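You operate a simulated robot arm through the tools that you are given. There is no shell and no other tool. Be economical: measure what you need, move in short steps, check, and stop when the job is done.

The job below is to be done with a simulated robot arm. You get a single attempt, and the scene is never put back.

TASK
Drain the soak tank and tip the cleaner in.
Fine: let all the old water out and close the valve first; the cleaner is in the small jug: empty it and stand it on the island top. Set down upright: small jug.
Where things are to end (x, y in the base frame): small jug within 0.06 m of [0.45, 0.71].

The check looks at the end state, three seconds after you hand in, the way a careful person would. Anything else that was tipped, shoved, dropped, spilled or broken makes it a failure.

THE ROBOT
A 7-joint arm with a three-finger gripper, fixed in place. Base frame: the origin is at the foot of the arm, x ahead of it, y to its left, z up; the work surface is at about z = 0.8. Units: m, degrees, N and s.
With the tool pointing down near the work surface it reaches from about 0.1 to 0.88 m from the base axis. Its first joint turns from -166.0 to 166.0 degrees. Payload 2.94 kg.
The tool frame sits at the grasp point between the pads (the TCP): z along the fingers, y along the line on which they close. The tips reach 0.03 m beyond it. The gripper opens to 0.132 m. The gripper's body begins 0.107 m behind the TCP.
Orientation is told as [roll, pitch, yaw] about the base's x, y, z axes, in that order, counted from this pose: with the fingers straight down and closing along the base's y, the tool's x points along the base's -x, its y along +y and its z along -z.

THE INTERFACE
- The arm moves only by the tool move_arm. Its argument "targets" is a list of rows, each a list of 7 numbers: the gripper command, from -1 (shut) to 1 (fully open), values between in proportion, then the shift along the tool's x, y, z in cm, then the turn, a rotation vector about the tool's x, y, z in degrees. In form: [[jaw, x, y, z, ax, ay, az], ...]. A call has 1 to 20 rows; each row shifts and turns the commanded pose from where the row before left it, along the tool's axes as they then stand. Rows are played at 5 a second. More than 0.05 m and 8.6 degrees between two rows, or a gripper value outside its range, and nothing of the call is played. A pose out of reach is approached as far as the arm can. The call stops where the force on the tool passes 40 N (or 10 N more than at its start, if that is more) or the arm is blocked; 0.2 s more then pass. Each finger halts on what it meets, pressing with about 37 N; the grip force reading is that of the motor and also rises with nothing between the fingers. The clock runs only during rows and for 0.2 s after the last one: add rows that do not move to give the fingers time. The reply holds the time, the measured pose of the TCP, the force on the tool along the base axes, the opening and the grip force, in the units named above and with some noise, with the torque about the TCP (base axes, N m) and any sound that the robot's microphone picked up.
- Cameras (640 x 400 px; columns grow to the right, rows downward): "scene" is fixed at [0.4006, -0.5011, 1.5462]; the picture's right is [0.93, -0.37, 0.00], its down [-0.35, -0.87, -0.36] and it looks along [0.13, 0.34, -0.93] (base axes); focal length 214 px, centre (320, 200). "wrist" rides on the gripper at [0.072, 0.003, -0.144] in the tool frame; the picture's right is [-0.04, 1.00, 0.00], its down [-0.88, -0.04, -0.48] and it looks along [-0.48, -0.02, 0.88] (tool axes); focal length 256 px, centre (320, 200). There is no depth. A picture from a camera that has moved, and an enlarged one, comes with that camera's place and axes in the base frame and with its lens.
- get_image(camera): a new picture of that camera. The clock stands still meanwhile.
- raise_lower(by): slides the trunk up (or, below 0, down) by that many m; the arm rides with it, the base frame stays. It gives what a move gives, with no picture.
- inspect(camera, box): a new picture of the part [left, top, right, bottom] of that camera's present view, enlarged. The clock stands still meanwhile.
- finish_job(): hands the job in; it is judged then, once.

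Work in short steps. Places have to be worked out from the pictures, the camera data and where the tool is seen: move nearer, look again, correct. Check each grasp and each placing, and mend what went wrong. You have 120 turns and 84 pictures in all, those below and enlarged ones among them. Open the gripper and draw the arm clear of the work before you hand the job in, unless the task says otherwise; then end with one line.

The tools are called after "Call:" as name(argument=value, ...) on one line, values as JSON. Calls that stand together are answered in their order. move_arm: Moves the arm, as the interface text tells. Its arguments: {"type":"object","properties":{"targets":{"type":"array","items":{"type":"array","items":{"type":"number"}}}},"required":["targets"]} The other tools are called the same way: raise_lower (by) slides the trunk up or down; get_image (camera) takes a picture; inspect (camera, box) takes an enlarged picture of a part of a camera's view; finish_job () hands the job in.

At the start:

```text
t: 0.0
position: [0.4085, 0.2392, 1.1344]
orientation: [0.0, 0.0, 0.0]
wrist_force: [0.3, -0.3, 0.3]
torque: [-0.02, 0.0, 0.01]
grip_width: 0.1322
grasp_force: 0.0
trunk travel left (down, up): [-0.3, 0.24]
```

scene: 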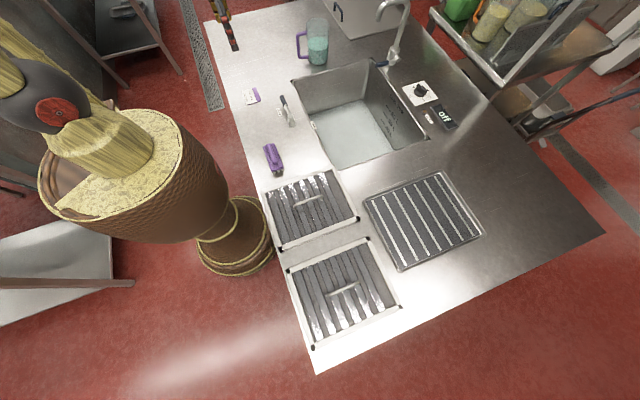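
wrist: 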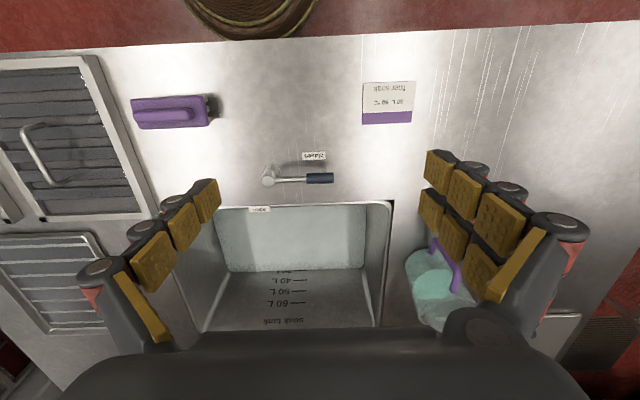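

I see a sink with a lever valve, a jug with purple handle, and a card. I'll look closer at them.

Call:
inspect(camera="scene", box=[230, 60, 470, 210])

Call:
inspect(camera="scene", box=[200, 0, 440, 130])

Call:
inspect(camera="wrist", box=[220, 60, 460, 330])

```text
2.67 times, centred on (350, 135) of scene
camera zoom: at [0.4006, -0.5011, 1.5462], right [0.93, -0.37, 0.0], down [-0.35, -0.87, -0.36], along [0.13, 0.34, -0.93], focal length 572 px, centre (240, 373)
```

zoom: 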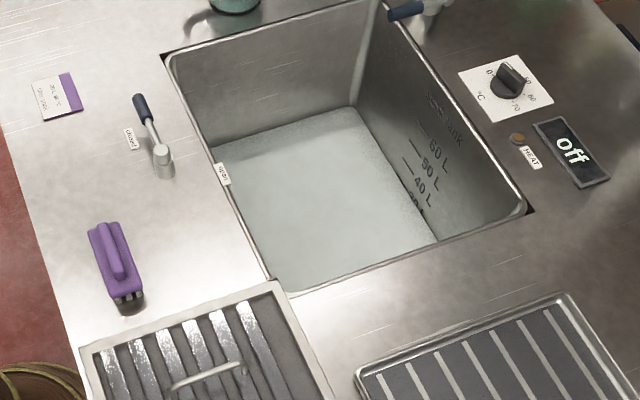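

```text
2.67 times, centred on (320, 65) of scene
camera zoom: at [0.4006, -0.5011, 1.5462], right [0.93, -0.37, 0.0], down [-0.35, -0.87, -0.36], along [0.13, 0.34, -0.93], focal length 572 px, centre (320, 560)
```

zoom: 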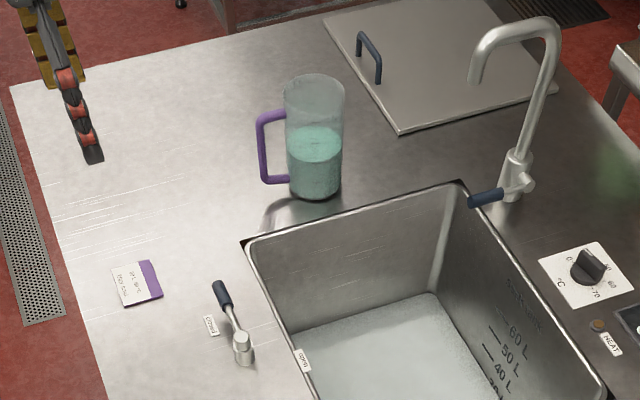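

```text
1.48 times, centred on (340, 195) of wrist
camera zoom: at [0.336, 0.2434, 1.278], right [0.04, 1.0, 0.0], down [0.88, -0.04, 0.48], along [0.48, -0.02, -0.88], focal length 379 px, centre (290, 207)
```

zoom: 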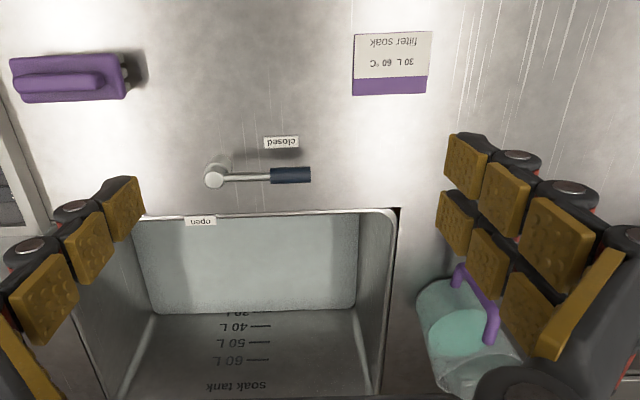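

The lever (pivot near (0.525, 0.14), handle along +y to y≈0.26, z≈0.845) is at "closed"; "open" lies towards +x. I'll close the fingers and come down on the −x side of the handle.

Call:
move_arm(targets=[[-1, -4, -0.7, 0, 0, 0, 0], [-1, -3, -0.7, 4, 0, 0, 0], [-1, 0, 0, 5, 0, 0, 0], [-1, 0, 0, 5, 0, 0, 0], [-1, 0, 0, 4, 0, 0, 0], [-1, 0, 0, 2, 0, 0, 0], [-1, 0, 0, 0, 0, 0, 0], [-1, 0, 0, 0, 0, 0, 0]])

Call:
get_image(camera="wrist")

Call:
inspect(camera="scene", box=[230, 60, 390, 160])

```text
refused: row 2 steps farther than a row can; nothing moved
```

```text
78 pictures are left
camera wrist: at [0.336, 0.2434, 1.278], right [0.04, 1.0, 0.0], down [0.88, -0.04, 0.48], along [0.48, -0.02, -0.88], focal length 256 px, centre (320, 200)
```

wrist: 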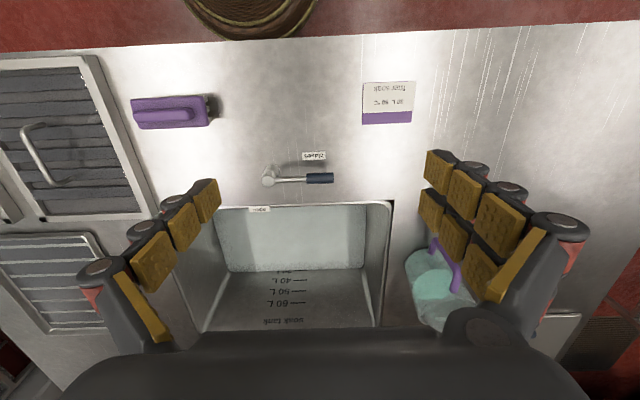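

```text
4.00 times, centred on (310, 110) of scene
camera zoom: at [0.4006, -0.5011, 1.5462], right [0.93, -0.37, 0.0], down [-0.35, -0.87, -0.36], along [0.13, 0.34, -0.93], focal length 858 px, centre (360, 560)
```

zoom: 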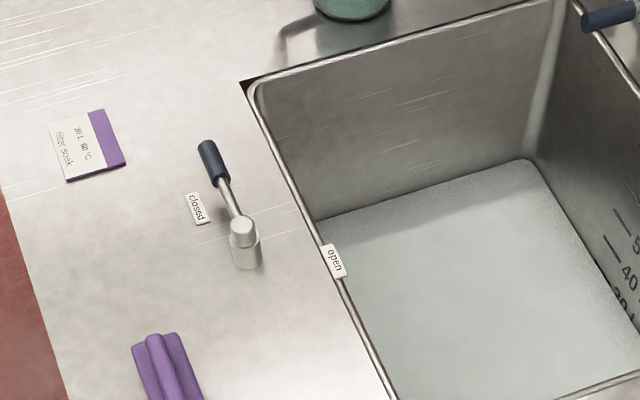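

A row combined too much travel, so nothing moved; I'll use smaller rows.

Call:
move_arm(targets=[[-1, -4, -0.7, 0, 0, 0, 0], [-1, -4, -0.7, 1, 0, 0, 0], [-1, 0, 0, 4.5, 0, 0, 0], [-1, 0, 0, 4.5, 0, 0, 0], [-1, 0, 0, 4.5, 0, 0, 0], [-1, 0, 0, 3, 0, 0, 0], [-1, 0, 0, 3, 0, 0, 0], [-1, 0, 0, 0, 0, 0, 0], [-1, 0, 0, 0, 0, 0, 0]])

Call:
get_image(camera="wrist")

Call:
inspect(camera="scene", box=[230, 60, 390, 160])

```text
t: 2.0
position: [0.4878, 0.2265, 0.93]
orientation: [0.0, 0.0, 0.0]
wrist_force: [-0.5, -0.7, -1.1]
torque: [0.03, 0.01, 0.0]
grip_width: 0.0003
grasp_force: 12.1
trunk travel left (down, up): [-0.3, 0.24]
```

```text
76 pictures are left
camera wrist: at [0.4165, 0.2292, 1.0731], right [0.04, 1.0, 0.0], down [0.88, -0.04, 0.48], along [0.48, -0.02, -0.88], focal length 256 px, centre (320, 200)
```

wrist: 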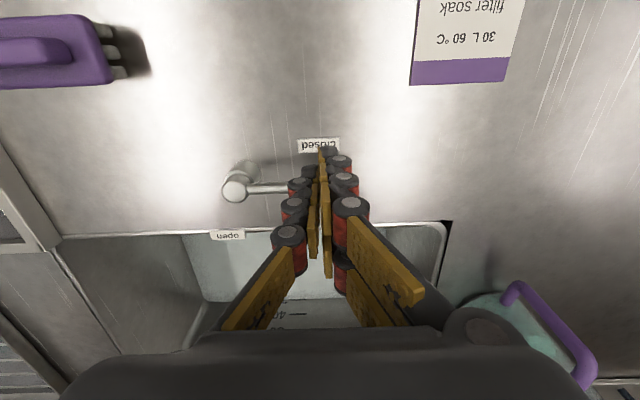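

```text
4.00 times, centred on (310, 110) of scene
camera zoom: at [0.4006, -0.5011, 1.5462], right [0.93, -0.37, 0.0], down [-0.35, -0.87, -0.36], along [0.13, 0.34, -0.93], focal length 858 px, centre (360, 560)
```

zoom: 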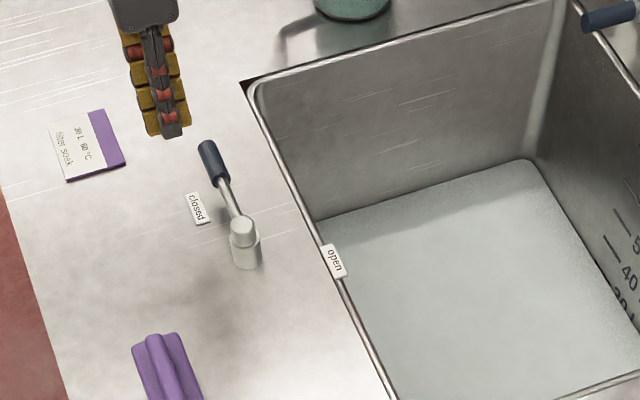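

Fingers are closed and in line; descend to just above the counter, then sweep the lever about 60° first.

Call:
move_arm(targets=[[-1, 0, 0, 4, 0, 0, 0], [-1, 0, 0, 4, 0, 0, 0], [-1, -1.7, -0.1, 0, 0, 0, 0], [-1, -1.5, -0.1, 0, 0, 0, 0], [-1, -1.5, -0.1, 0, 0, 0, 0], [-1, -1.5, -0.1, 0, 0, 0, 0], [-1, -1.3, -0.9, 0, 0, 0, 0], [-1, -1.2, -0.9, 0, 0, 0, 0], [-1, -1.3, -0.9, 0, 0, 0, 0], [-1, 0, 0, 0, 0, 0, 0]])

Call:
inspect(camera="scene", box=[230, 60, 390, 160])

```text
t: 4.2
position: [0.5875, 0.1954, 0.8503]
orientation: [-0.1, -0.1, 0.0]
wrist_force: [-0.2, -0.8, -0.6]
torque: [-0.01, 0.01, 0.01]
grip_width: 0.0
grasp_force: 28.4
trunk travel left (down, up): [-0.3, 0.24]
```

```text
4.00 times, centred on (310, 110) of scene
camera zoom: at [0.4006, -0.5011, 1.5462], right [0.93, -0.37, 0.0], down [-0.35, -0.87, -0.36], along [0.13, 0.34, -0.93], focal length 858 px, centre (360, 560)
```

zoom: 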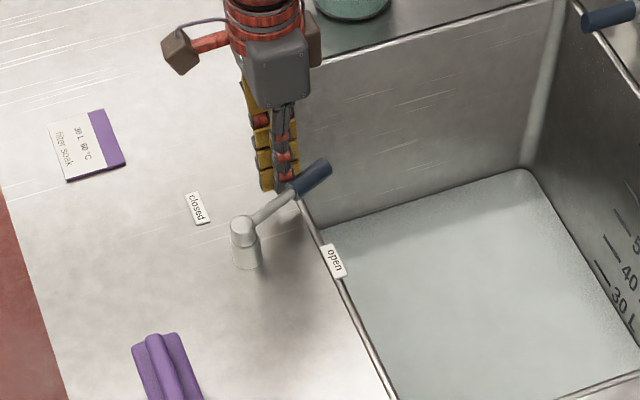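

The lever follows and the water level is already dropping. Continue towards 90–100°.

Call:
move_arm(targets=[[-1, -0.9, -1.2, 0, 0, 0, 0], [-1, -0.8, -1.3, 0, 0, 0, 0], [-1, -0.3, -1.3, 0, 0, 0, 0], [-1, 0, -0.8, 0, 0, 0, 0], [-1, 0, 0, 0, 0, 0, 0]])

Call:
inspect(camera="scene", box=[230, 60, 390, 160])

```text
t: 5.1
position: [0.6058, 0.1635, 0.8501]
orientation: [0.2, -0.1, 0.2]
wrist_force: [-10.4, 40.7, 1.1]
torque: [0.26, 0.09, -0.17]
grip_width: 0.0001
grasp_force: 28.2
trunk travel left (down, up): [-0.3, 0.24]
stopped in row 4: the force on the tool passed its limit at 48 N (the readings are from after the stop); the commanded pose is now the measured one
```

```text
4.00 times, centred on (310, 110) of scene
camera zoom: at [0.4006, -0.5011, 1.5462], right [0.93, -0.37, 0.0], down [-0.35, -0.87, -0.36], along [0.13, 0.34, -0.93], focal length 858 px, centre (360, 560)
```

zoom: 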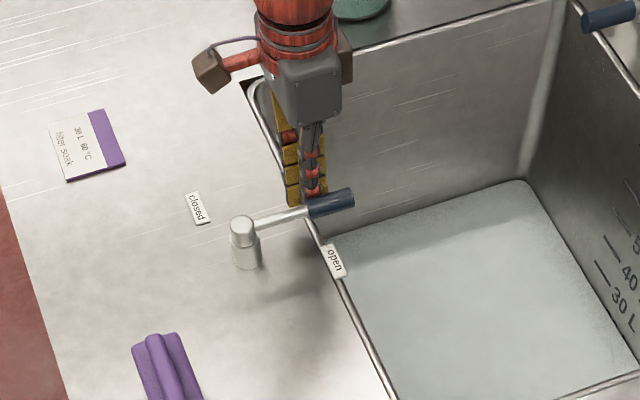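

The lever hit its stop at open (~90°). I'll back off, lift, cross to the −y side of the lever and wait while it drains.

Call:
move_arm(targets=[[-1, 0, 1.2, 0, 0, 0, 0], [-1, 0, 0, -4, 0, 0, 0], [-1, 0, 0, -4, 0, 0, 0], [-1, 0, -4, 0, 0, 0, 0], [-1, 0, -4, 0, 0, 0, 0], [-1, 0, 0, 0, 0, 0, 0], [-1, 0, 0, 0, 0, 0, 0], [-1, 0, 0, 0, 0, 0, 0], [-1, 0, 0, 0, 0, 0, 0], [-1, 0, 0, 0, 0, 0, 0], [-1, 0, 0, 0, 0, 0, 0], [-1, 0, 0, 0, 0, 0, 0], [-1, 0, 0, 0, 0, 0, 0], [-1, 0, 0, 0, 0, 0, 0], [-1, 0, 0, 0, 0, 0, 0], [-1, 0, 0, 0, 0, 0, 0], [-1, 0, 0, 0, 0, 0, 0], [-1, 0, 0, 0, 0, 0, 0], [-1, 0, 0, 0, 0, 0, 0], [-1, 0, 0, 0, 0, 0, 0]])

Call:
inspect(camera="scene", box=[230, 50, 470, 200])

```text
t: 9.3
position: [0.6059, 0.0905, 0.9297]
orientation: [0.3, 0.0, 0.0]
wrist_force: [0.0, -0.8, -0.5]
torque: [0.04, 0.03, -0.05]
grip_width: 0.0
grasp_force: 28.3
trunk travel left (down, up): [-0.3, 0.24]
```

```text
2.67 times, centred on (350, 125) of scene
camera zoom: at [0.4006, -0.5011, 1.5462], right [0.93, -0.37, 0.0], down [-0.35, -0.87, -0.36], along [0.13, 0.34, -0.93], focal length 572 px, centre (240, 400)
```

zoom: 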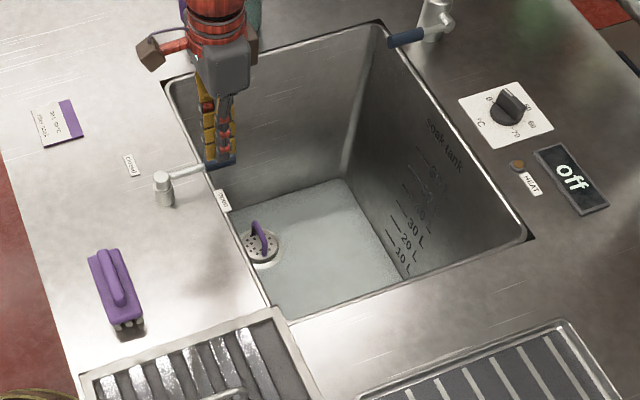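

The level is below 10 L with a strainer now visible. Keep waiting.

Call:
move_arm(targets=[[-1, 0, 0, 0, 0, 0, 0], [-1, 0, 0, 0, 0, 0, 0], [-1, 0, 0, 0, 0, 0, 0], [-1, 0, 0, 0, 0, 0, 0], [-1, 0, 0, 0, 0, 0, 0], [-1, 0, 0, 0, 0, 0, 0], [-1, 0, 0, 0, 0, 0, 0], [-1, 0, 0, 0, 0, 0, 0], [-1, 0, 0, 0, 0, 0, 0], [-1, 0, 0, 0, 0, 0, 0], [-1, 0, 0, 0, 0, 0, 0], [-1, 0, 0, 0, 0, 0, 0], [-1, 0, 0, 0, 0, 0, 0], [-1, 0, 0, 0, 0, 0, 0], [-1, 0, 0, 0, 0, 0, 0], [-1, 0, 0, 0, 0, 0, 0], [-1, 0, 0, 0, 0, 0, 0], [-1, 0, 0, 0, 0, 0, 0], [-1, 0, 0, 0, 0, 0, 0], [-1, 0, 0, 0, 0, 0, 0]])

Call:
inspect(camera="scene", box=[300, 90, 420, 165])

```text
t: 13.5
position: [0.6072, 0.0901, 0.9292]
orientation: [0.1, -0.1, 0.0]
wrist_force: [0.2, 0.4, 0.2]
torque: [-0.01, 0.01, 0.0]
grip_width: 0.0
grasp_force: 28.3
trunk travel left (down, up): [-0.3, 0.24]
```

```text
5.33 times, centred on (360, 128) of scene
camera zoom: at [0.4006, -0.5011, 1.5462], right [0.93, -0.37, 0.0], down [-0.35, -0.87, -0.36], along [0.13, 0.34, -0.93], focal length 1144 px, centre (107, 587)
```

zoom: 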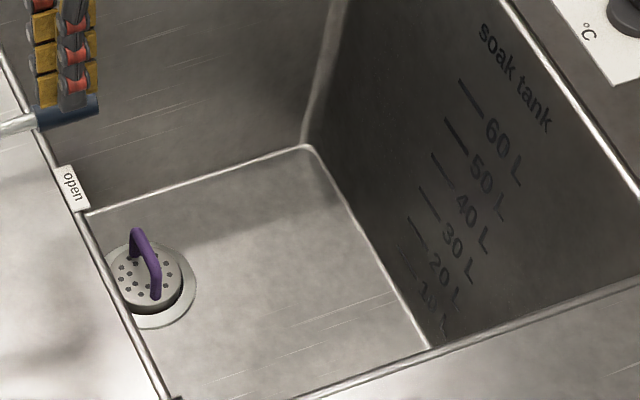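

The tank looks empty; I'll wait four more seconds and check it stays dry-looking.

Call:
move_arm(targets=[[-1, 0, 0, 0, 0, 0, 0], [-1, 0, 0, 0, 0, 0, 0], [-1, 0, 0, 0, 0, 0, 0], [-1, 0, 0, 0, 0, 0, 0], [-1, 0, 0, 0, 0, 0, 0], [-1, 0, 0, 0, 0, 0, 0], [-1, 0, 0, 0, 0, 0, 0], [-1, 0, 0, 0, 0, 0, 0], [-1, 0, 0, 0, 0, 0, 0], [-1, 0, 0, 0, 0, 0, 0], [-1, 0, 0, 0, 0, 0, 0], [-1, 0, 0, 0, 0, 0, 0], [-1, 0, 0, 0, 0, 0, 0], [-1, 0, 0, 0, 0, 0, 0], [-1, 0, 0, 0, 0, 0, 0], [-1, 0, 0, 0, 0, 0, 0], [-1, 0, 0, 0, 0, 0, 0], [-1, 0, 0, 0, 0, 0, 0], [-1, 0, 0, 0, 0, 0, 0], [-1, 0, 0, 0, 0, 0, 0]])

Call:
inspect(camera="scene", box=[300, 90, 420, 165])

Call:
get_image(camera="wrist")

```text
t: 17.7
position: [0.6066, 0.0904, 0.9299]
orientation: [0.2, 0.0, 0.0]
wrist_force: [0.4, 0.1, 0.1]
torque: [0.01, -0.01, 0.01]
grip_width: 0.0001
grasp_force: 28.7
trunk travel left (down, up): [-0.3, 0.24]
```

```text
5.33 times, centred on (360, 128) of scene
camera zoom: at [0.4006, -0.5011, 1.5462], right [0.93, -0.37, 0.0], down [-0.35, -0.87, -0.36], along [0.13, 0.34, -0.93], focal length 1144 px, centre (107, 587)
```

zoom: 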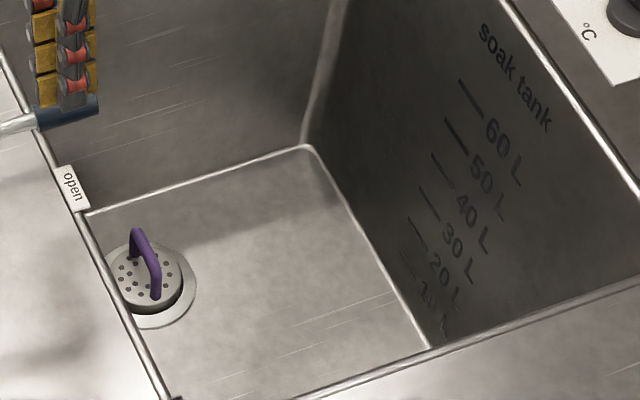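

```text
69 pictures are left
camera wrist: at [0.5359, 0.0936, 1.0724], right [0.04, 1.0, 0.0], down [0.88, -0.04, 0.48], along [0.48, -0.02, -0.88], focal length 256 px, centre (320, 200)
```

wrist: 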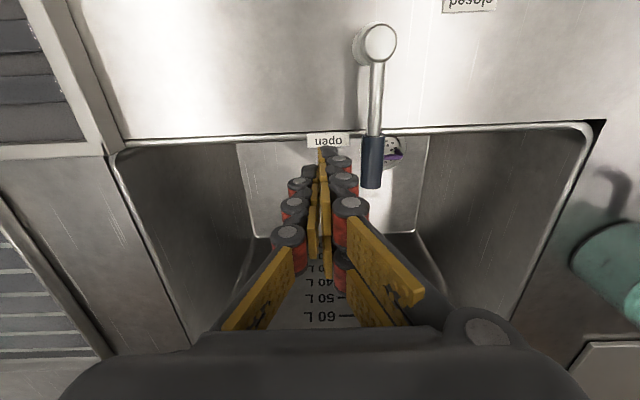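

Drained. Now descend on the −y side of the lever and sweep it back to "closed" until its stop.

Call:
move_arm(targets=[[-1, 0, 0, 4, 0, 0, 0], [-1, 0, 0, 4, 0, 0, 0], [-1, 0, 1.6, 0, 0, 0, 0], [-1, 0, 1.6, 0, 0, 0, 0], [-1, 0, 1.5, 0, 0, 0, 0], [-1, 0.1, 1.5, 0, 0, 0, 0], [-1, 0.1, 1.5, 0, 0, 0, 0], [-1, 0.8, 1.3, 0, 0, 0, 0], [-1, 0.8, 1.2, 0, 0, 0, 0], [-1, 0.9, 1.2, 0, 0, 0, 0], [-1, 1.2, 0.9, 0, 0, 0, 0], [-1, 1.2, 0.7, 0, 0, 0, 0], [-1, 1.2, 0.4, 0, 0, 0, 0], [-1, 0.8, 0.1, 0, 0, 0, 0], [-1, 0.6, 0, 0, 0, 0, 0], [-1, 0, 0, 0, 0, 0, 0]])

Call:
inspect(camera="scene", box=[230, 60, 390, 160])

```text
t: 20.5
position: [0.5565, 0.2279, 0.8568]
orientation: [0.7, -1.5, 0.0]
wrist_force: [13.2, -0.6, 3.3]
torque: [0.02, -0.11, -0.03]
grip_width: 0.0
grasp_force: 28.6
trunk travel left (down, up): [-0.3, 0.24]
stopped in row 14: the force on the tool passed its limit at 47 N (the readings are from after the stop); the commanded pose is now the measured one
```

```text
4.00 times, centred on (310, 110) of scene
camera zoom: at [0.4006, -0.5011, 1.5462], right [0.93, -0.37, 0.0], down [-0.35, -0.87, -0.36], along [0.13, 0.34, -0.93], focal length 858 px, centre (360, 560)
```

zoom: 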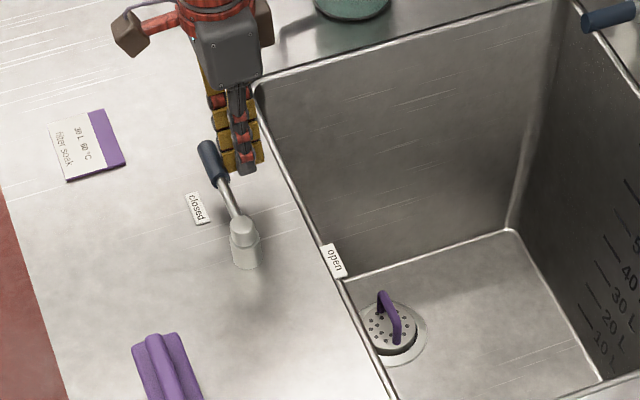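

The lever is back at its closed stop, matching the first picture. I'll back off, lift, open the gripper and look at the jug.

Call:
move_arm(targets=[[-1, -1.5, 0, 0, 0, 0, 0], [-1, 0, 0, -4.5, 0, 0, 0], [-1, 0, 0, -4.5, 0, 0, 0], [-1, 0, 0, -4.5, 0, 0, 0], [-1, 0, 0, -4.5, 0, 0, 0], [-1, 0, 0, -4.5, 0, 0, 0], [-1, 0, 0, -4.5, 0, 0, 0], [-1, 0, 0, 0, 0, 0, 0]])

Call:
get_image(camera="wrist")

Call:
inspect(camera="scene", box=[230, 0, 390, 100])

```text
t: 22.3
position: [0.5633, 0.225, 1.1244]
orientation: [0.5, -0.9, 0.0]
wrist_force: [0.6, 0.9, 0.2]
torque: [-0.01, 0.0, 0.01]
grip_width: 0.0
grasp_force: 29.0
trunk travel left (down, up): [-0.3, 0.24]
```

```text
67 pictures are left
camera wrist: at [0.4895, 0.227, 1.2662], right [0.04, 1.0, 0.01], down [0.87, -0.04, 0.49], along [0.49, -0.01, -0.87], focal length 256 px, centre (320, 200)
```

wrist: 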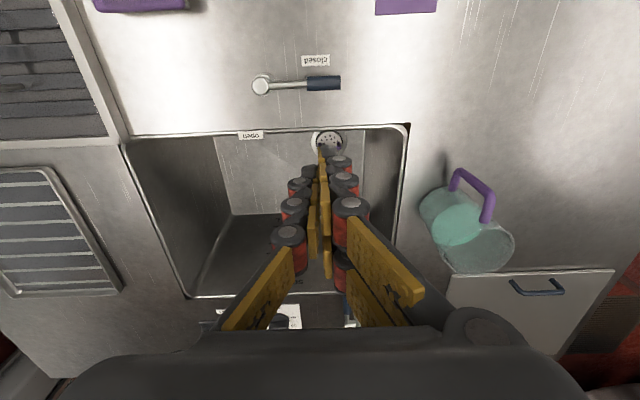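

```text
4.00 times, centred on (310, 50) of scene
camera zoom: at [0.4006, -0.5011, 1.5462], right [0.93, -0.37, 0.0], down [-0.35, -0.87, -0.36], along [0.13, 0.34, -0.93], focal length 858 px, centre (360, 800)
```

zoom: 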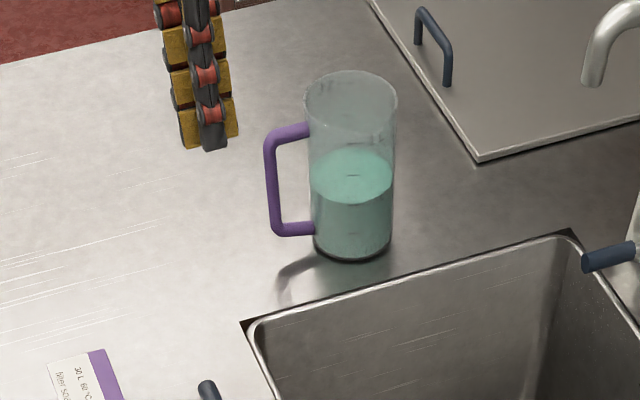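

Jug estimated at centre (0.775, 0.473), diameter ≈0.10, top z≈0.955, handle toward −x (outer edge x≈0.675). I'll move to a pregrasp with the tool pitched 45° forward, jaws open, high above.

Call:
move_arm(targets=[[1, -1.5, 4.1, 0, 0, 0, 0], [1, -1.5, 4.1, 0, 0, 0, 0], [1, -1.5, 4.1, 0, 0, 0, 0], [1, -1.5, 4.1, 0, 0, 0, 0], [1, -1.5, 4.1, 0, 0, 0, 0], [1, 0, 4.1, 0, 0, 0, 0], [1, 0, 0, 0, 0, -7.5, 0], [1, 0, 0, 0, 0, -7.5, 0], [1, 0, 0, 0, 0, -7.5, 0], [1, 0, 0, 0, 0, -7.5, 0], [1, 0, 0, 0, 0, -7.5, 0], [1, 0, 0, 0, 0, -6.5, 0], [1, 0, 0, 0, 0, 0, 0], [1, 0, 0, 0, 0, 0, 0]])

Call:
get_image(camera="wrist")

Call:
get_image(camera="scene")

```text
t: 25.3
position: [0.6371, 0.471, 1.1277]
orientation: [0.8, -45.1, -0.5]
wrist_force: [0.9, -0.9, -0.7]
torque: [0.01, -0.03, 0.02]
grip_width: 0.1317
grasp_force: 0.1
trunk travel left (down, up): [-0.3, 0.24]
```

```text
65 pictures are left
camera wrist: at [0.486, 0.4736, 1.1774], right [0.03, 1.0, 0.04], down [0.28, -0.05, 0.96], along [0.96, -0.02, -0.28], focal length 256 px, centre (320, 200)
```

wrist: 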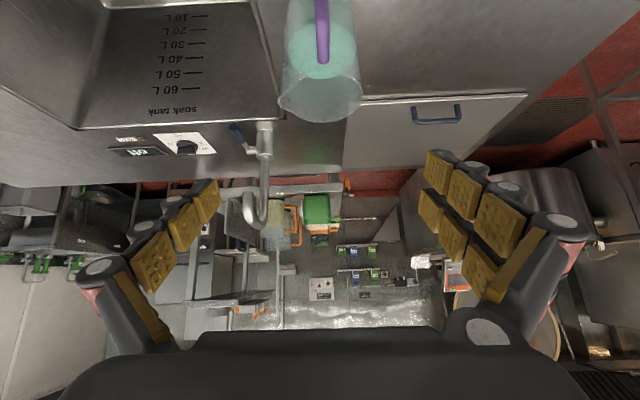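

```text
64 pictures are left
```

scene: 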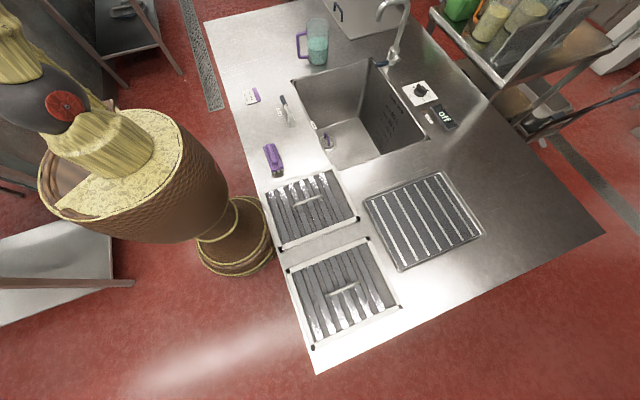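

Jug rim centre confirmed at about (0.77, 0.474) and the handle points straight at the tool. I'll shift in and approach along the tool axis, stopping 8 cm short to check.

Call:
move_arm(targets=[[1, 3, 0.3, 0, 0, 0, 0], [1, 2.6, 0, 0, 0, 0, 0], [1, 0, 0, 4, 0, 0, 0], [1, 0, 0, 4, 0, 0, 0], [1, 0, 0, 4, 0, 0, 0], [1, 0, 0, 4, 0, 0, 0], [1, 0, 0, 2.5, 0, 0, 0], [1, 0, 0, 0, 0, 0, 0]])

Call:
get_image(camera="wrist")

Call:
inspect(camera="scene", box=[230, 0, 390, 100])

```text
t: 27.1
position: [0.7303, 0.4757, 0.9577]
orientation: [0.7, -45.1, -0.6]
wrist_force: [-0.1, 0.2, 0.3]
torque: [0.02, -0.02, 0.0]
grip_width: 0.1321
grasp_force: 0.0
trunk travel left (down, up): [-0.3, 0.24]
```

```text
63 pictures are left
camera wrist: at [0.5781, 0.4783, 1.0072], right [0.03, 1.0, 0.04], down [0.28, -0.05, 0.96], along [0.96, -0.02, -0.28], focal length 256 px, centre (320, 200)
```

wrist: 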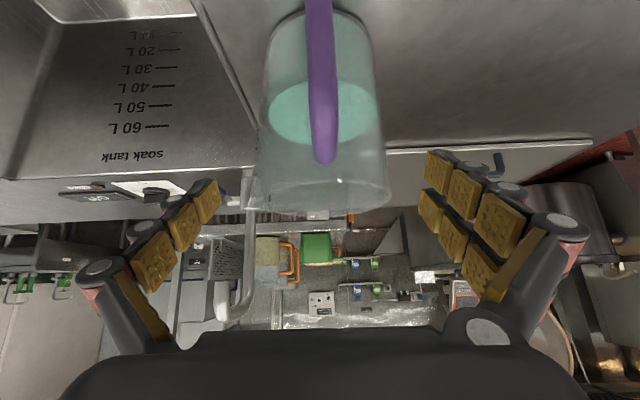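

```text
4.00 times, centred on (310, 50) of scene
camera zoom: at [0.4006, -0.5011, 1.5462], right [0.93, -0.37, 0.0], down [-0.35, -0.87, -0.36], along [0.13, 0.34, -0.93], focal length 858 px, centre (360, 800)
```

zoom: 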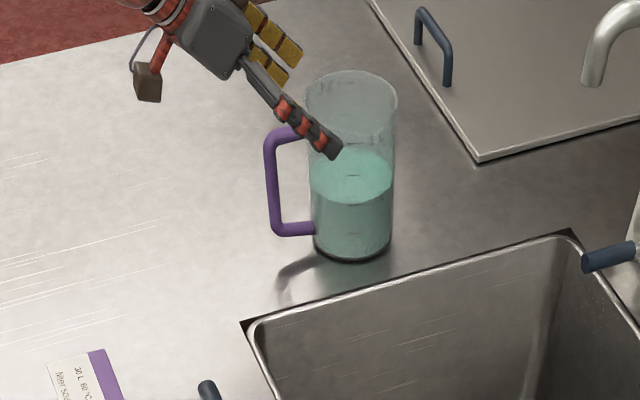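

The jug is centred between the fingers with clearance. Advance the remaining ~8 cm in small rows.

Call:
move_arm(targets=[[1, 0, 0, 2, 0, 0, 0], [1, 0, 0, 2, 0, 0, 0], [1, 0, 0, 2, 0, 0, 0], [1, 0, 0, 1.6, 0, 0, 0], [1, 0, 0, 0, 0, 0, 0]])

Call:
get_image(camera="wrist")

Call:
inspect(camera="scene", box=[230, 0, 390, 100])

```text
t: 28.3
position: [0.7833, 0.4773, 0.9043]
orientation: [0.7, -45.0, -0.5]
wrist_force: [0.5, -0.7, -0.6]
torque: [-0.04, 0.01, -0.03]
grip_width: 0.132
grasp_force: 0.1
trunk travel left (down, up): [-0.3, 0.24]
```

```text
61 pictures are left
camera wrist: at [0.631, 0.479, 0.9538], right [0.03, 1.0, 0.04], down [0.28, -0.05, 0.96], along [0.96, -0.02, -0.28], focal length 256 px, centre (320, 200)
```

wrist: 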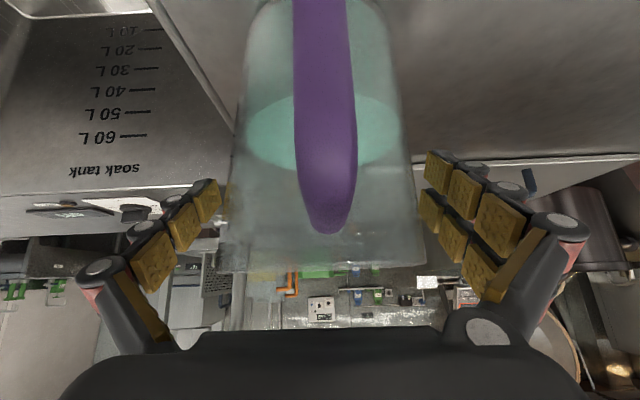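

```text
4.00 times, centred on (310, 50) of scene
camera zoom: at [0.4006, -0.5011, 1.5462], right [0.93, -0.37, 0.0], down [-0.35, -0.87, -0.36], along [0.13, 0.34, -0.93], focal length 858 px, centre (360, 800)
```

zoom: 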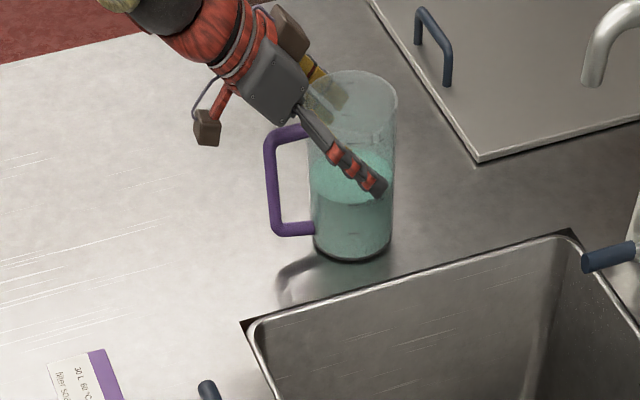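

Everything straddles the jug cleanly. Close the gripper.

Call:
move_arm(targets=[[0.6, 0, 0, 0, 0, 0, 0], [0.5, 0, 0, 0, 0, 0, 0], [0.3, 0, 0, 0, 0, 0, 0], [0, 0, 0, 0, 0, 0, 0], [-1, 0, 0, 0, 0, 0, 0], [-1, 0, 0, 0, 0, 0, 0], [-1, 0, 0, 0, 0, 0, 0]])

Call:
get_image(camera="wrist")

```text
t: 29.9
position: [0.7837, 0.476, 0.9039]
orientation: [0.8, -45.0, -0.6]
wrist_force: [-1.0, 3.1, 4.6]
torque: [0.47, 0.14, -0.05]
grip_width: 0.1025
grasp_force: 37.0
trunk travel left (down, up): [-0.3, 0.24]
```

```text
59 pictures are left
camera wrist: at [0.6308, 0.4794, 0.9544], right [0.03, 1.0, 0.04], down [0.28, -0.05, 0.96], along [0.96, -0.02, -0.28], focal length 256 px, centre (320, 200)
```

wrist: 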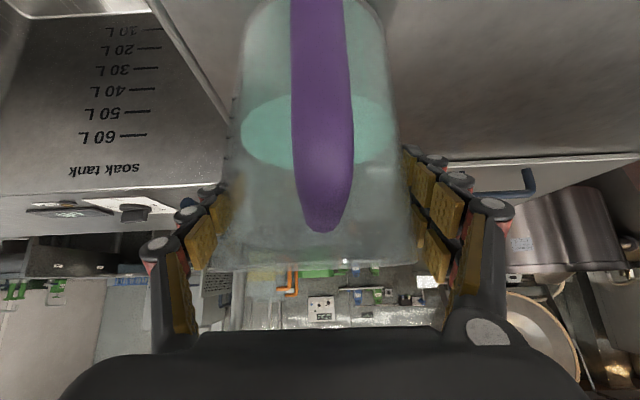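

Gripped at 0.1025 m. Lift a few centimetres straight up and check the weight and for slip.

Call:
move_arm(targets=[[-1, -0.7, 0, -0.7, 0, 0, 0], [-1, -0.7, 0, -0.7, 0, 0, 0], [-1, -1.0, 0, -1.0, 0, 0, 0], [-1, -1.0, 0, -1.0, 0, 0, 0], [-1, -1.0, 0, -1.0, 0, 0, 0], [-1, 0, 0, 0, 0, 0, 0]])

Call:
inspect(camera="scene", box=[230, 0, 390, 100])

```text
t: 31.3
position: [0.7826, 0.4749, 0.9653]
orientation: [0.7, -45.0, -0.4]
wrist_force: [0.3, 0.2, -5.9]
torque: [0.0, -0.08, 0.02]
grip_width: 0.1024
grasp_force: 37.3
trunk travel left (down, up): [-0.3, 0.24]
```

```text
4.00 times, centred on (310, 50) of scene
camera zoom: at [0.4006, -0.5011, 1.5462], right [0.93, -0.37, 0.0], down [-0.35, -0.87, -0.36], along [0.13, 0.34, -0.93], focal length 858 px, centre (360, 800)
```

zoom: 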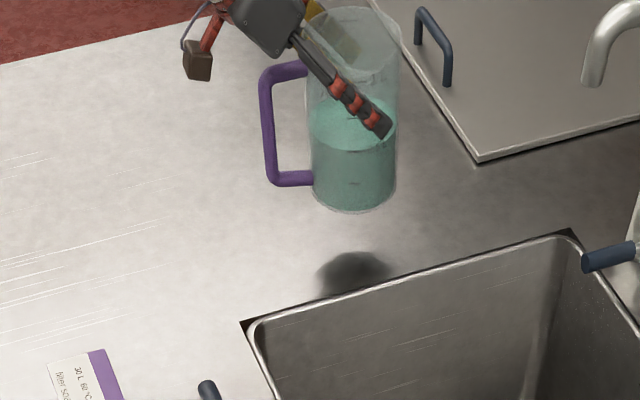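

The lift is clean, about 0.6 kg, jug upright. Raise further and carry it over the tank to about (0.76, 0.25).

Call:
move_arm(targets=[[-1, -1.5, 0, -1.5, 0, 0, 0], [-1, -2, 0, -2, 0, 0, 0], [-1, -1.5, 0, -1.5, 0, 0, 0], [-1, -1, 0, -1, 0, 0, 0], [-1, 0, -1.5, 0, 0, 0, 0], [-1, 0, -2.5, 0, 0, 0, 0], [-1, 0, -2.5, 0, 0, 0, 0], [-1, 0.2, -2.5, -0.2, 0, 0, 0], [-1, 0.4, -2.5, -0.4, 0, 0, 0], [-1, 0.4, -2.5, -0.4, 0, 0, 0], [-1, 0.4, -2.5, -0.4, 0, 0, 0], [-1, 0.2, -2.5, -0.2, 0, 0, 0], [-1, 0, -2, 0, 0, 0, 0], [-1, 0, -1, 0, 0, 0, 0], [-1, 0, 0, 0, 0, 0, 0]])

Call:
get_image(camera="scene")

```text
t: 34.5
position: [0.76, 0.2531, 1.0496]
orientation: [0.6, -45.0, -0.5]
wrist_force: [0.7, 0.5, -6.9]
torque: [-0.01, -0.11, 0.02]
grip_width: 0.1026
grasp_force: 36.9
trunk travel left (down, up): [-0.3, 0.24]
```

```text
57 pictures are left
```

scene: 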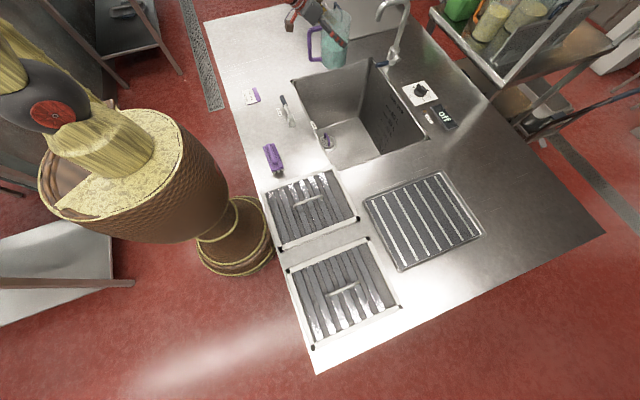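

The jug hangs over the tank. Begin tipping toward −y about the base x axis: first 56°.

Call:
move_arm(targets=[[-1, 0, 0, 0, -3, 0, 3], [-1, 0, 0, 0, -5.6, 0, 5.6], [-1, 0, 0, 0, -5.6, 0, 5.6], [-1, 0, 0, 0, -5.6, 0, 5.6], [-1, 0, 0, 0, -5.6, 0, 5.6], [-1, 0, 0, 0, -5.6, 0, 5.6], [-1, 0, 0, 0, -5.6, 0, 5.6], [-1, 0, 0, 0, -3, 0, 3], [-1, 0, 0, 0, 0, 0, 0]])

Call:
get_image(camera="scene")

```text
t: 36.5
position: [0.7603, 0.253, 1.0485]
orientation: [65.0, -23.1, -39.8]
wrist_force: [-0.3, -0.1, -5.5]
torque: [-0.19, -0.09, -0.03]
grip_width: 0.1024
grasp_force: 36.8
trunk travel left (down, up): [-0.3, 0.24]
```

```text
56 pictures are left
```

scene: 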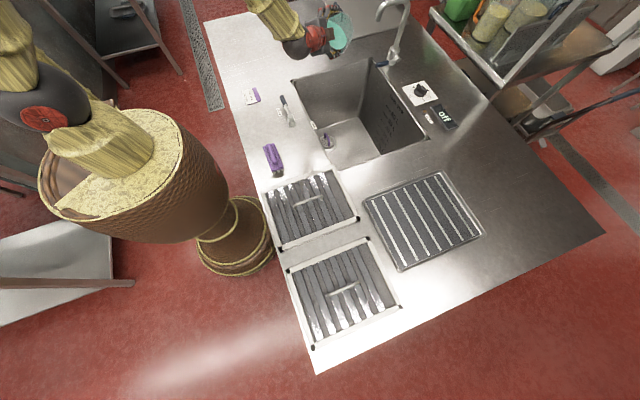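

Kinematics are fine and it's about to pour. Continue tipping slowly to ~110°.

Call:
move_arm(targets=[[-1, 0, 0, 0, -3, 0, 3], [-1, 0, 0, 0, -3, 0, 3], [-1, 0, 0, 0, -3, 0, 3], [-1, 0, 0, 0, -3, 0, 3], [-1, 0, 0, 0, -3, 0, 3], [-1, 0, 0, 0, -3, 0, 3], [-1, 0, 0, 0, -3, 0, 3], [-1, 0, 0, 0, -3, 0, 3], [-1, 0, 0, 0, -3, 0, 3], [-1, 0, 0, 0, 0, 0, 0]])

Call:
inspect(camera="scene", box=[230, 0, 470, 150])

```text
t: 38.7
position: [0.7601, 0.2542, 1.0497]
orientation: [93.4, 3.3, -44.9]
wrist_force: [-0.1, 0.1, -3.4]
torque: [-0.1, -0.05, 0.04]
grip_width: 0.1023
grasp_force: 37.2
trunk travel left (down, up): [-0.3, 0.24]
```

```text
2.67 times, centred on (350, 75) of scene
camera zoom: at [0.4006, -0.5011, 1.5462], right [0.93, -0.37, 0.0], down [-0.35, -0.87, -0.36], along [0.13, 0.34, -0.93], focal length 572 px, centre (240, 533)
```

zoom: 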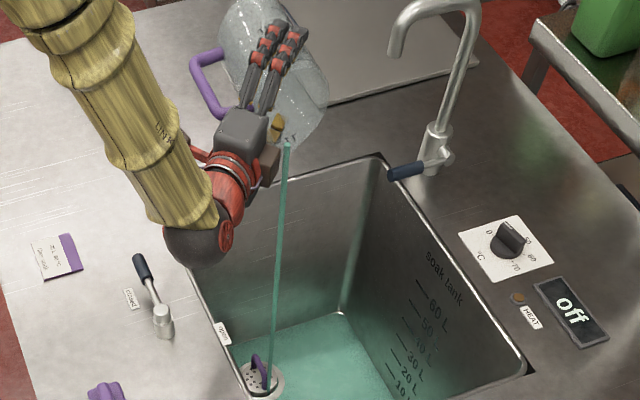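

The stream lands in the tank. Tip further to ~130° and hold to empty it.

Call:
move_arm(targets=[[-1, 0, 0, 0, -4, 0, 4], [-1, 0, 0, 0, -4, 0, 4], [-1, 0, 0, 0, -4, 0, 4], [-1, 0, 0, 0, -4, 0, 4], [-1, 0, 0, 0, -4, 0, 4], [-1, 0, 0, 0, -3, 0, 3], [-1, 0, 0, 0, 0, 0, 0], [-1, 0, 0, 0, 0, 0, 0], [-1, 0, 0, 0, 0, 0, 0], [-1, 0, 0, 0, 0, 0, 0], [-1, 0, 0, 0, 0, 0, 0], [-1, 0, 0, 0, 0, 0, 0], [-1, 0, 0, 0, 0, 0, 0], [-1, 0, 0, 0, 0, 0, 0], [-1, 0, 0, 0, 0, 0, 0], [-1, 0, 0, 0, 0, 0, 0]])

Call:
inspect(camera="scene", box=[230, 0, 470, 150])

```text
t: 42.1
position: [0.7607, 0.2541, 1.0485]
orientation: [118.3, 25.3, -38.5]
wrist_force: [-0.4, -0.1, -1.2]
torque: [-0.06, 0.0, 0.0]
grip_width: 0.1025
grasp_force: 36.8
trunk travel left (down, up): [-0.3, 0.24]
```

```text
2.67 times, centred on (350, 75) of scene
camera zoom: at [0.4006, -0.5011, 1.5462], right [0.93, -0.37, 0.0], down [-0.35, -0.87, -0.36], along [0.13, 0.34, -0.93], focal length 572 px, centre (240, 533)
```

zoom: 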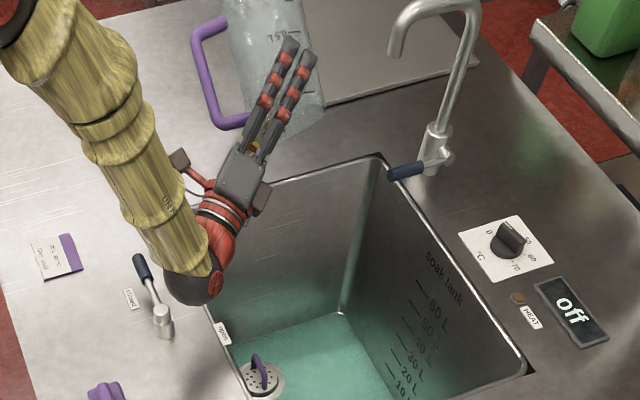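

The jug looks clear and the load is nearly gone. Hold two more seconds over the tank, then turn it back upright.

Call:
move_arm(targets=[[-1, 0, 0, 0, 0, 0, 0], [-1, 0, 0, 0, 0, 0, 0], [-1, 0, 0, 0, 0, 0, 0], [-1, 0, 0, 0, 0, 0, 0], [-1, 0, 0, 0, 0, 0, 0], [-1, 0, 0, 0, 0, 0, 0], [-1, 0, 0, 0, 0, 0, 0], [-1, 0, 0, 0, 0, 0, 0], [-1, 0, 0, 0, 0, 0, 0]])

Call:
move_arm(targets=[[-1, 0, 0, 0, 5.6, 0, -5.6], [-1, 0, 0, 0, 5.6, 0, -5.6], [-1, 0, 0, 0, 5.6, 0, -5.6], [-1, 0, 0, 0, 5.6, 0, -5.6], [-1, 0, 0, 0, 5.6, 0, -5.6], [-1, 0, 0, 0, 5.6, 0, -5.6], [-1, 0, 0, 0, 5.6, 0, -5.6], [-1, 0, 0, 0, 5.6, 0, -5.6], [-1, 0, 0, 0, 5.6, 0, -5.6], [-1, 0, 0, 0, 5.6, 0, -5.6], [-1, 0, 0, 0, 5.6, 0, -5.6], [-1, 0, 0, 0, 5.6, 0, -5.6], [-1, 0, 0, 0, 5.6, 0, -5.6], [-1, 0, 0, 0, 5.6, 0, -5.6], [-1, 0, 0, 0, 5.6, 0, -5.6], [-1, 0, 0, 0, 5.6, 0, -5.6], [-1, 0, 0, 0, 0, 0, 0], [-1, 0, 0, 0, 0, 0, 0]])

Call:
get_image(camera="wrist")

Call:
inspect(camera="scene", box=[230, 0, 470, 150])

```text
t: 44.1
position: [0.76, 0.2548, 1.0495]
orientation: [118.4, 25.3, -38.4]
wrist_force: [-0.1, -0.7, -1.3]
torque: [-0.05, -0.05, -0.01]
grip_width: 0.1026
grasp_force: 37.4
trunk travel left (down, up): [-0.3, 0.24]
```

```text
t: 47.9
position: [0.7632, 0.2554, 1.0505]
orientation: [5.7, -45.4, -3.8]
wrist_force: [0.4, -0.6, -1.4]
torque: [-0.03, -0.01, 0.01]
grip_width: 0.1026
grasp_force: 37.1
out of reach, approached as far as the arm can: row 15
trunk travel left (down, up): [-0.3, 0.24]
```

```text
53 pictures are left
camera wrist: at [0.6108, 0.2555, 1.0999], right [0.03, 0.99, 0.1], down [0.28, -0.1, 0.96], along [0.96, 0.0, -0.28], focal length 256 px, centre (320, 200)
```

wrist: 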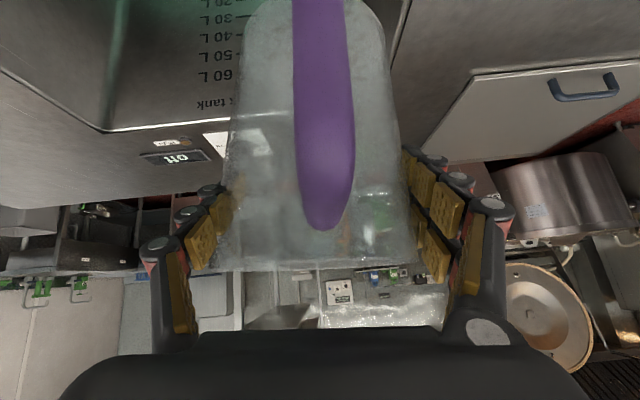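

```text
2.67 times, centred on (350, 75) of scene
camera zoom: at [0.4006, -0.5011, 1.5462], right [0.93, -0.37, 0.0], down [-0.35, -0.87, -0.36], along [0.13, 0.34, -0.93], focal length 572 px, centre (240, 533)
```

zoom: 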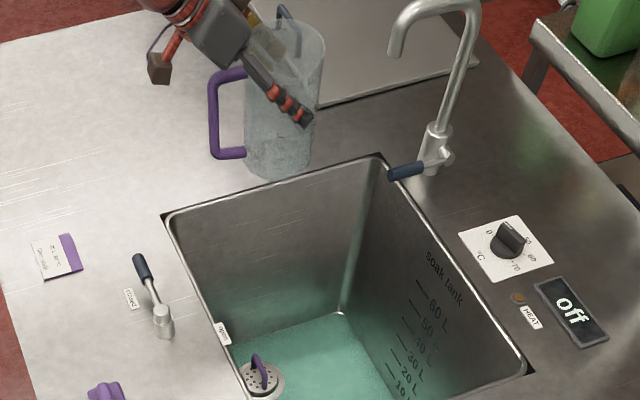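

The jug is empty and stands nearly upright in the grip (≈4° roll left over). I'll translate back over the counter towards (0.64, 0.50), then turn the heading.

Call:
move_arm(targets=[[-1, 1.06, 2, -1.06, 0, 0, 0], [-1, 1.06, 3, -1.06, 0, 0, 0], [-1, 1.06, 3, -1.06, 0, 0, 0], [-1, 1.06, 3, -1.06, 0, 0, 0], [-1, 1.06, 3, -1.06, 0, 0, 0], [-1, 1.06, 3, -1.06, 0, 0, 0], [-1, 1.06, 3, -1.06, 0, 0, 0], [-1, 1.06, 3, -1.06, 0, 0, 0], [-1, 0, 0, 0, 0, 0, 0]])

```text
t: 49.9
position: [0.6424, 0.4847, 1.0663]
orientation: [5.8, -45.4, -3.9]
wrist_force: [0.9, 0.5, -1.5]
torque: [-0.02, 0.0, -0.03]
grip_width: 0.1025
grasp_force: 36.7
trunk travel left (down, up): [-0.3, 0.24]
```

Now take out the roll remainder (−4° about base x) and yaw +45°.

Call:
move_arm(targets=[[-1, 0, 0, 0, 2.8, 0, -2.8], [-1, 0, 0, 0, -5.3, 0, -5.3], [-1, 0, 0, 0, -5.3, 0, -5.3], [-1, 0, 0, 0, -5.3, 0, -5.3], [-1, 0, 0, 0, -5.3, 0, -5.3], [-1, 0, 0, 0, -5.3, 0, -5.3], [-1, 0, 0, 0, -5.3, 0, -5.3], [-1, 0, 0, 0, 0, 0, 0]])

```text
t: 51.7
position: [0.6452, 0.4857, 1.0689]
orientation: [-0.5, -45.5, 43.0]
wrist_force: [-1.3, -2.4, -1.7]
torque: [0.15, -0.19, -0.03]
grip_width: 0.1026
grasp_force: 36.7
out of reach, approached as far as the arm can: row 7
trunk travel left (down, up): [-0.3, 0.24]
```

Orientation is upright at heading 43°. Move sideways (tool y) ~30 cm to above the goal, staying high.

Call:
move_arm(targets=[[-1, -0.14, 2, 0.14, 0, 0, 0], [-1, -0.14, 3, 0.14, 0, 0, 0], [-1, -0.14, 3, 0.14, 0, 0, 0], [-1, -0.14, 3, 0.14, 0, 0, 0], [-1, -0.14, 3, 0.14, 0, 0, 0], [-1, -0.14, 3, 0.14, 0, 0, 0], [-1, -0.14, 3, 0.14, 0, 0, 0], [-1, -0.14, 3, 0.14, 0, 0, 0], [-1, -0.14, 3, 0.14, 0, 0, 0], [-1, -0.14, 3, 0.14, 0, 0, 0], [-1, 0, 0.6, 0, 0, 0, 0], [-1, 0, 0, 0, 0, 0, 0]])

Call:
get_image(camera="wrist")

Call:
get_image(camera="scene")

```text
t: 54.3
position: [0.4499, 0.7107, 1.064]
orientation: [-0.6, -45.4, 45.5]
wrist_force: [0.3, 0.0, -0.8]
torque: [-0.02, 0.03, -0.02]
grip_width: 0.1025
grasp_force: 36.9
trunk travel left (down, up): [-0.3, 0.24]
```

```text
51 pictures are left
camera wrist: at [0.3404, 0.6055, 1.1132], right [-0.69, 0.73, 0.02], down [0.22, 0.17, 0.96], along [0.69, 0.66, -0.28], focal length 256 px, centre (320, 200)
```

wrist: 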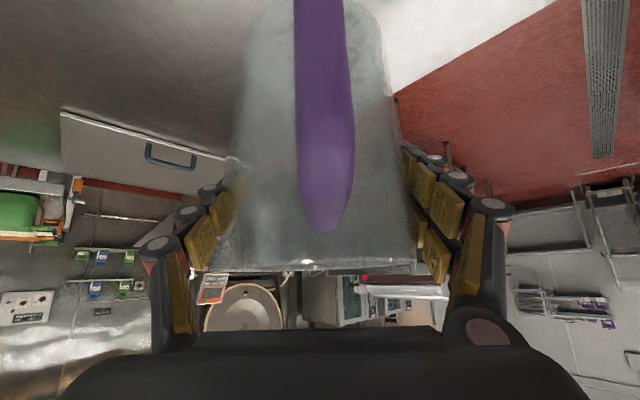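

```text
50 pictures are left
```

scene: 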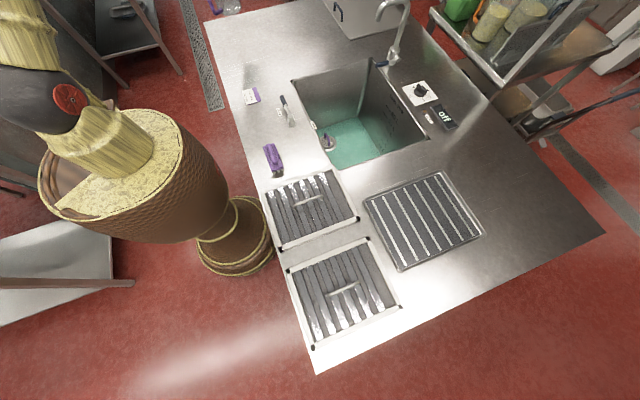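

Above the goal (jug axis ≈(0.444, 0.704)), counter below is clear. Descend to about 3 cm above contact.

Call:
move_arm(targets=[[-1, 1.4, 0, 1.4, 0, 0, 0], [-1, 1.4, 0, 1.4, 0, 0, 0], [-1, 1.2, 0, 1.6, 0, 0, 0], [-1, 1.2, 0, 1.6, 0, 0, 0], [-1, 1.4, 0, 1.4, 0, 0, 0], [-1, 1.4, 0, 1.4, 0, 0, 0], [-1, 0.7, 0, 0.7, 0, 0, 0], [-1, 0, 0, 0, 0, 0, 0]])

Call:
inspect(camera="scene", box=[190, 0, 350, 100])

```text
t: 56.1
position: [0.4555, 0.7141, 0.9358]
orientation: [-0.6, -45.5, 45.5]
wrist_force: [0.5, 0.3, -2.3]
torque: [0.05, 0.0, -0.03]
grip_width: 0.1025
grasp_force: 37.0
trunk travel left (down, up): [-0.3, 0.24]
```

```text
4.00 times, centred on (270, 50) of scene
camera zoom: at [0.4006, -0.5011, 1.5462], right [0.93, -0.37, 0.0], down [-0.35, -0.87, -0.36], along [0.13, 0.34, -0.93], focal length 858 px, centre (520, 800)
```

zoom: 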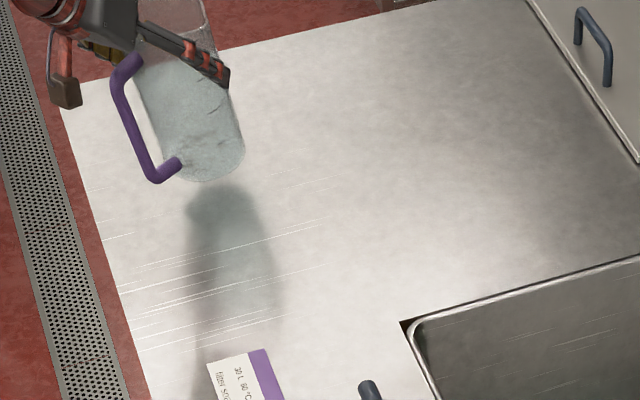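

Jug is upright ~3 cm above the counter. Lower gently until contact.

Call:
move_arm(targets=[[-1, 0.5, 0, 0.5, 0, 0, 0], [-1, 0.5, 0, 0.5, 0, 0, 0], [-1, 0.4, 0, 0.4, 0, 0, 0], [-1, 0.3, 0, 0.3, 0, 0, 0], [-1, 0.25, 0, 0.25, 0, 0, 0], [-1, 0, 0, 0, 0, 0, 0]])

```text
t: 57.5
position: [0.4561, 0.7146, 0.909]
orientation: [-0.6, -45.5, 45.5]
wrist_force: [-0.3, 0.7, -1.5]
torque: [0.0, -0.05, -0.03]
grip_width: 0.1027
grasp_force: 37.4
trunk travel left (down, up): [-0.3, 0.24]
```

No contact yet at z = 0.909; grasp height was 0.904. Continue in millimetre rows.

Call:
move_arm(targets=[[-1, 0.14, 0, 0.14, 0, 0, 0], [-1, 0.14, 0, 0.14, 0, 0, 0], [-1, 0.08, 0, 0.08, 0, 0, 0], [-1, 0, 0, 0, 0, 0, 0]])

Call:
inspect(camera="scene", box=[190, 0, 350, 100])

```text
t: 58.5
position: [0.4562, 0.7147, 0.9072]
orientation: [-0.5, -45.7, 45.4]
wrist_force: [-1.3, -0.8, 14.1]
torque: [-0.12, 0.81, 0.05]
grip_width: 0.1027
grasp_force: 37.0
trunk travel left (down, up): [-0.3, 0.24]
```

```text
4.00 times, centred on (270, 50) of scene
camera zoom: at [0.4006, -0.5011, 1.5462], right [0.93, -0.37, 0.0], down [-0.35, -0.87, -0.36], along [0.13, 0.34, -0.93], focal length 858 px, centre (520, 800)
```

zoom: 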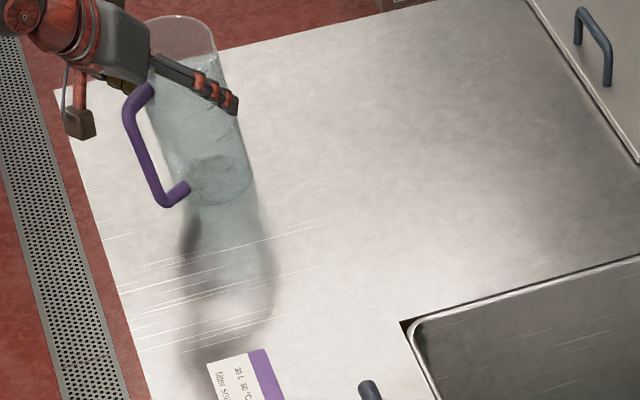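

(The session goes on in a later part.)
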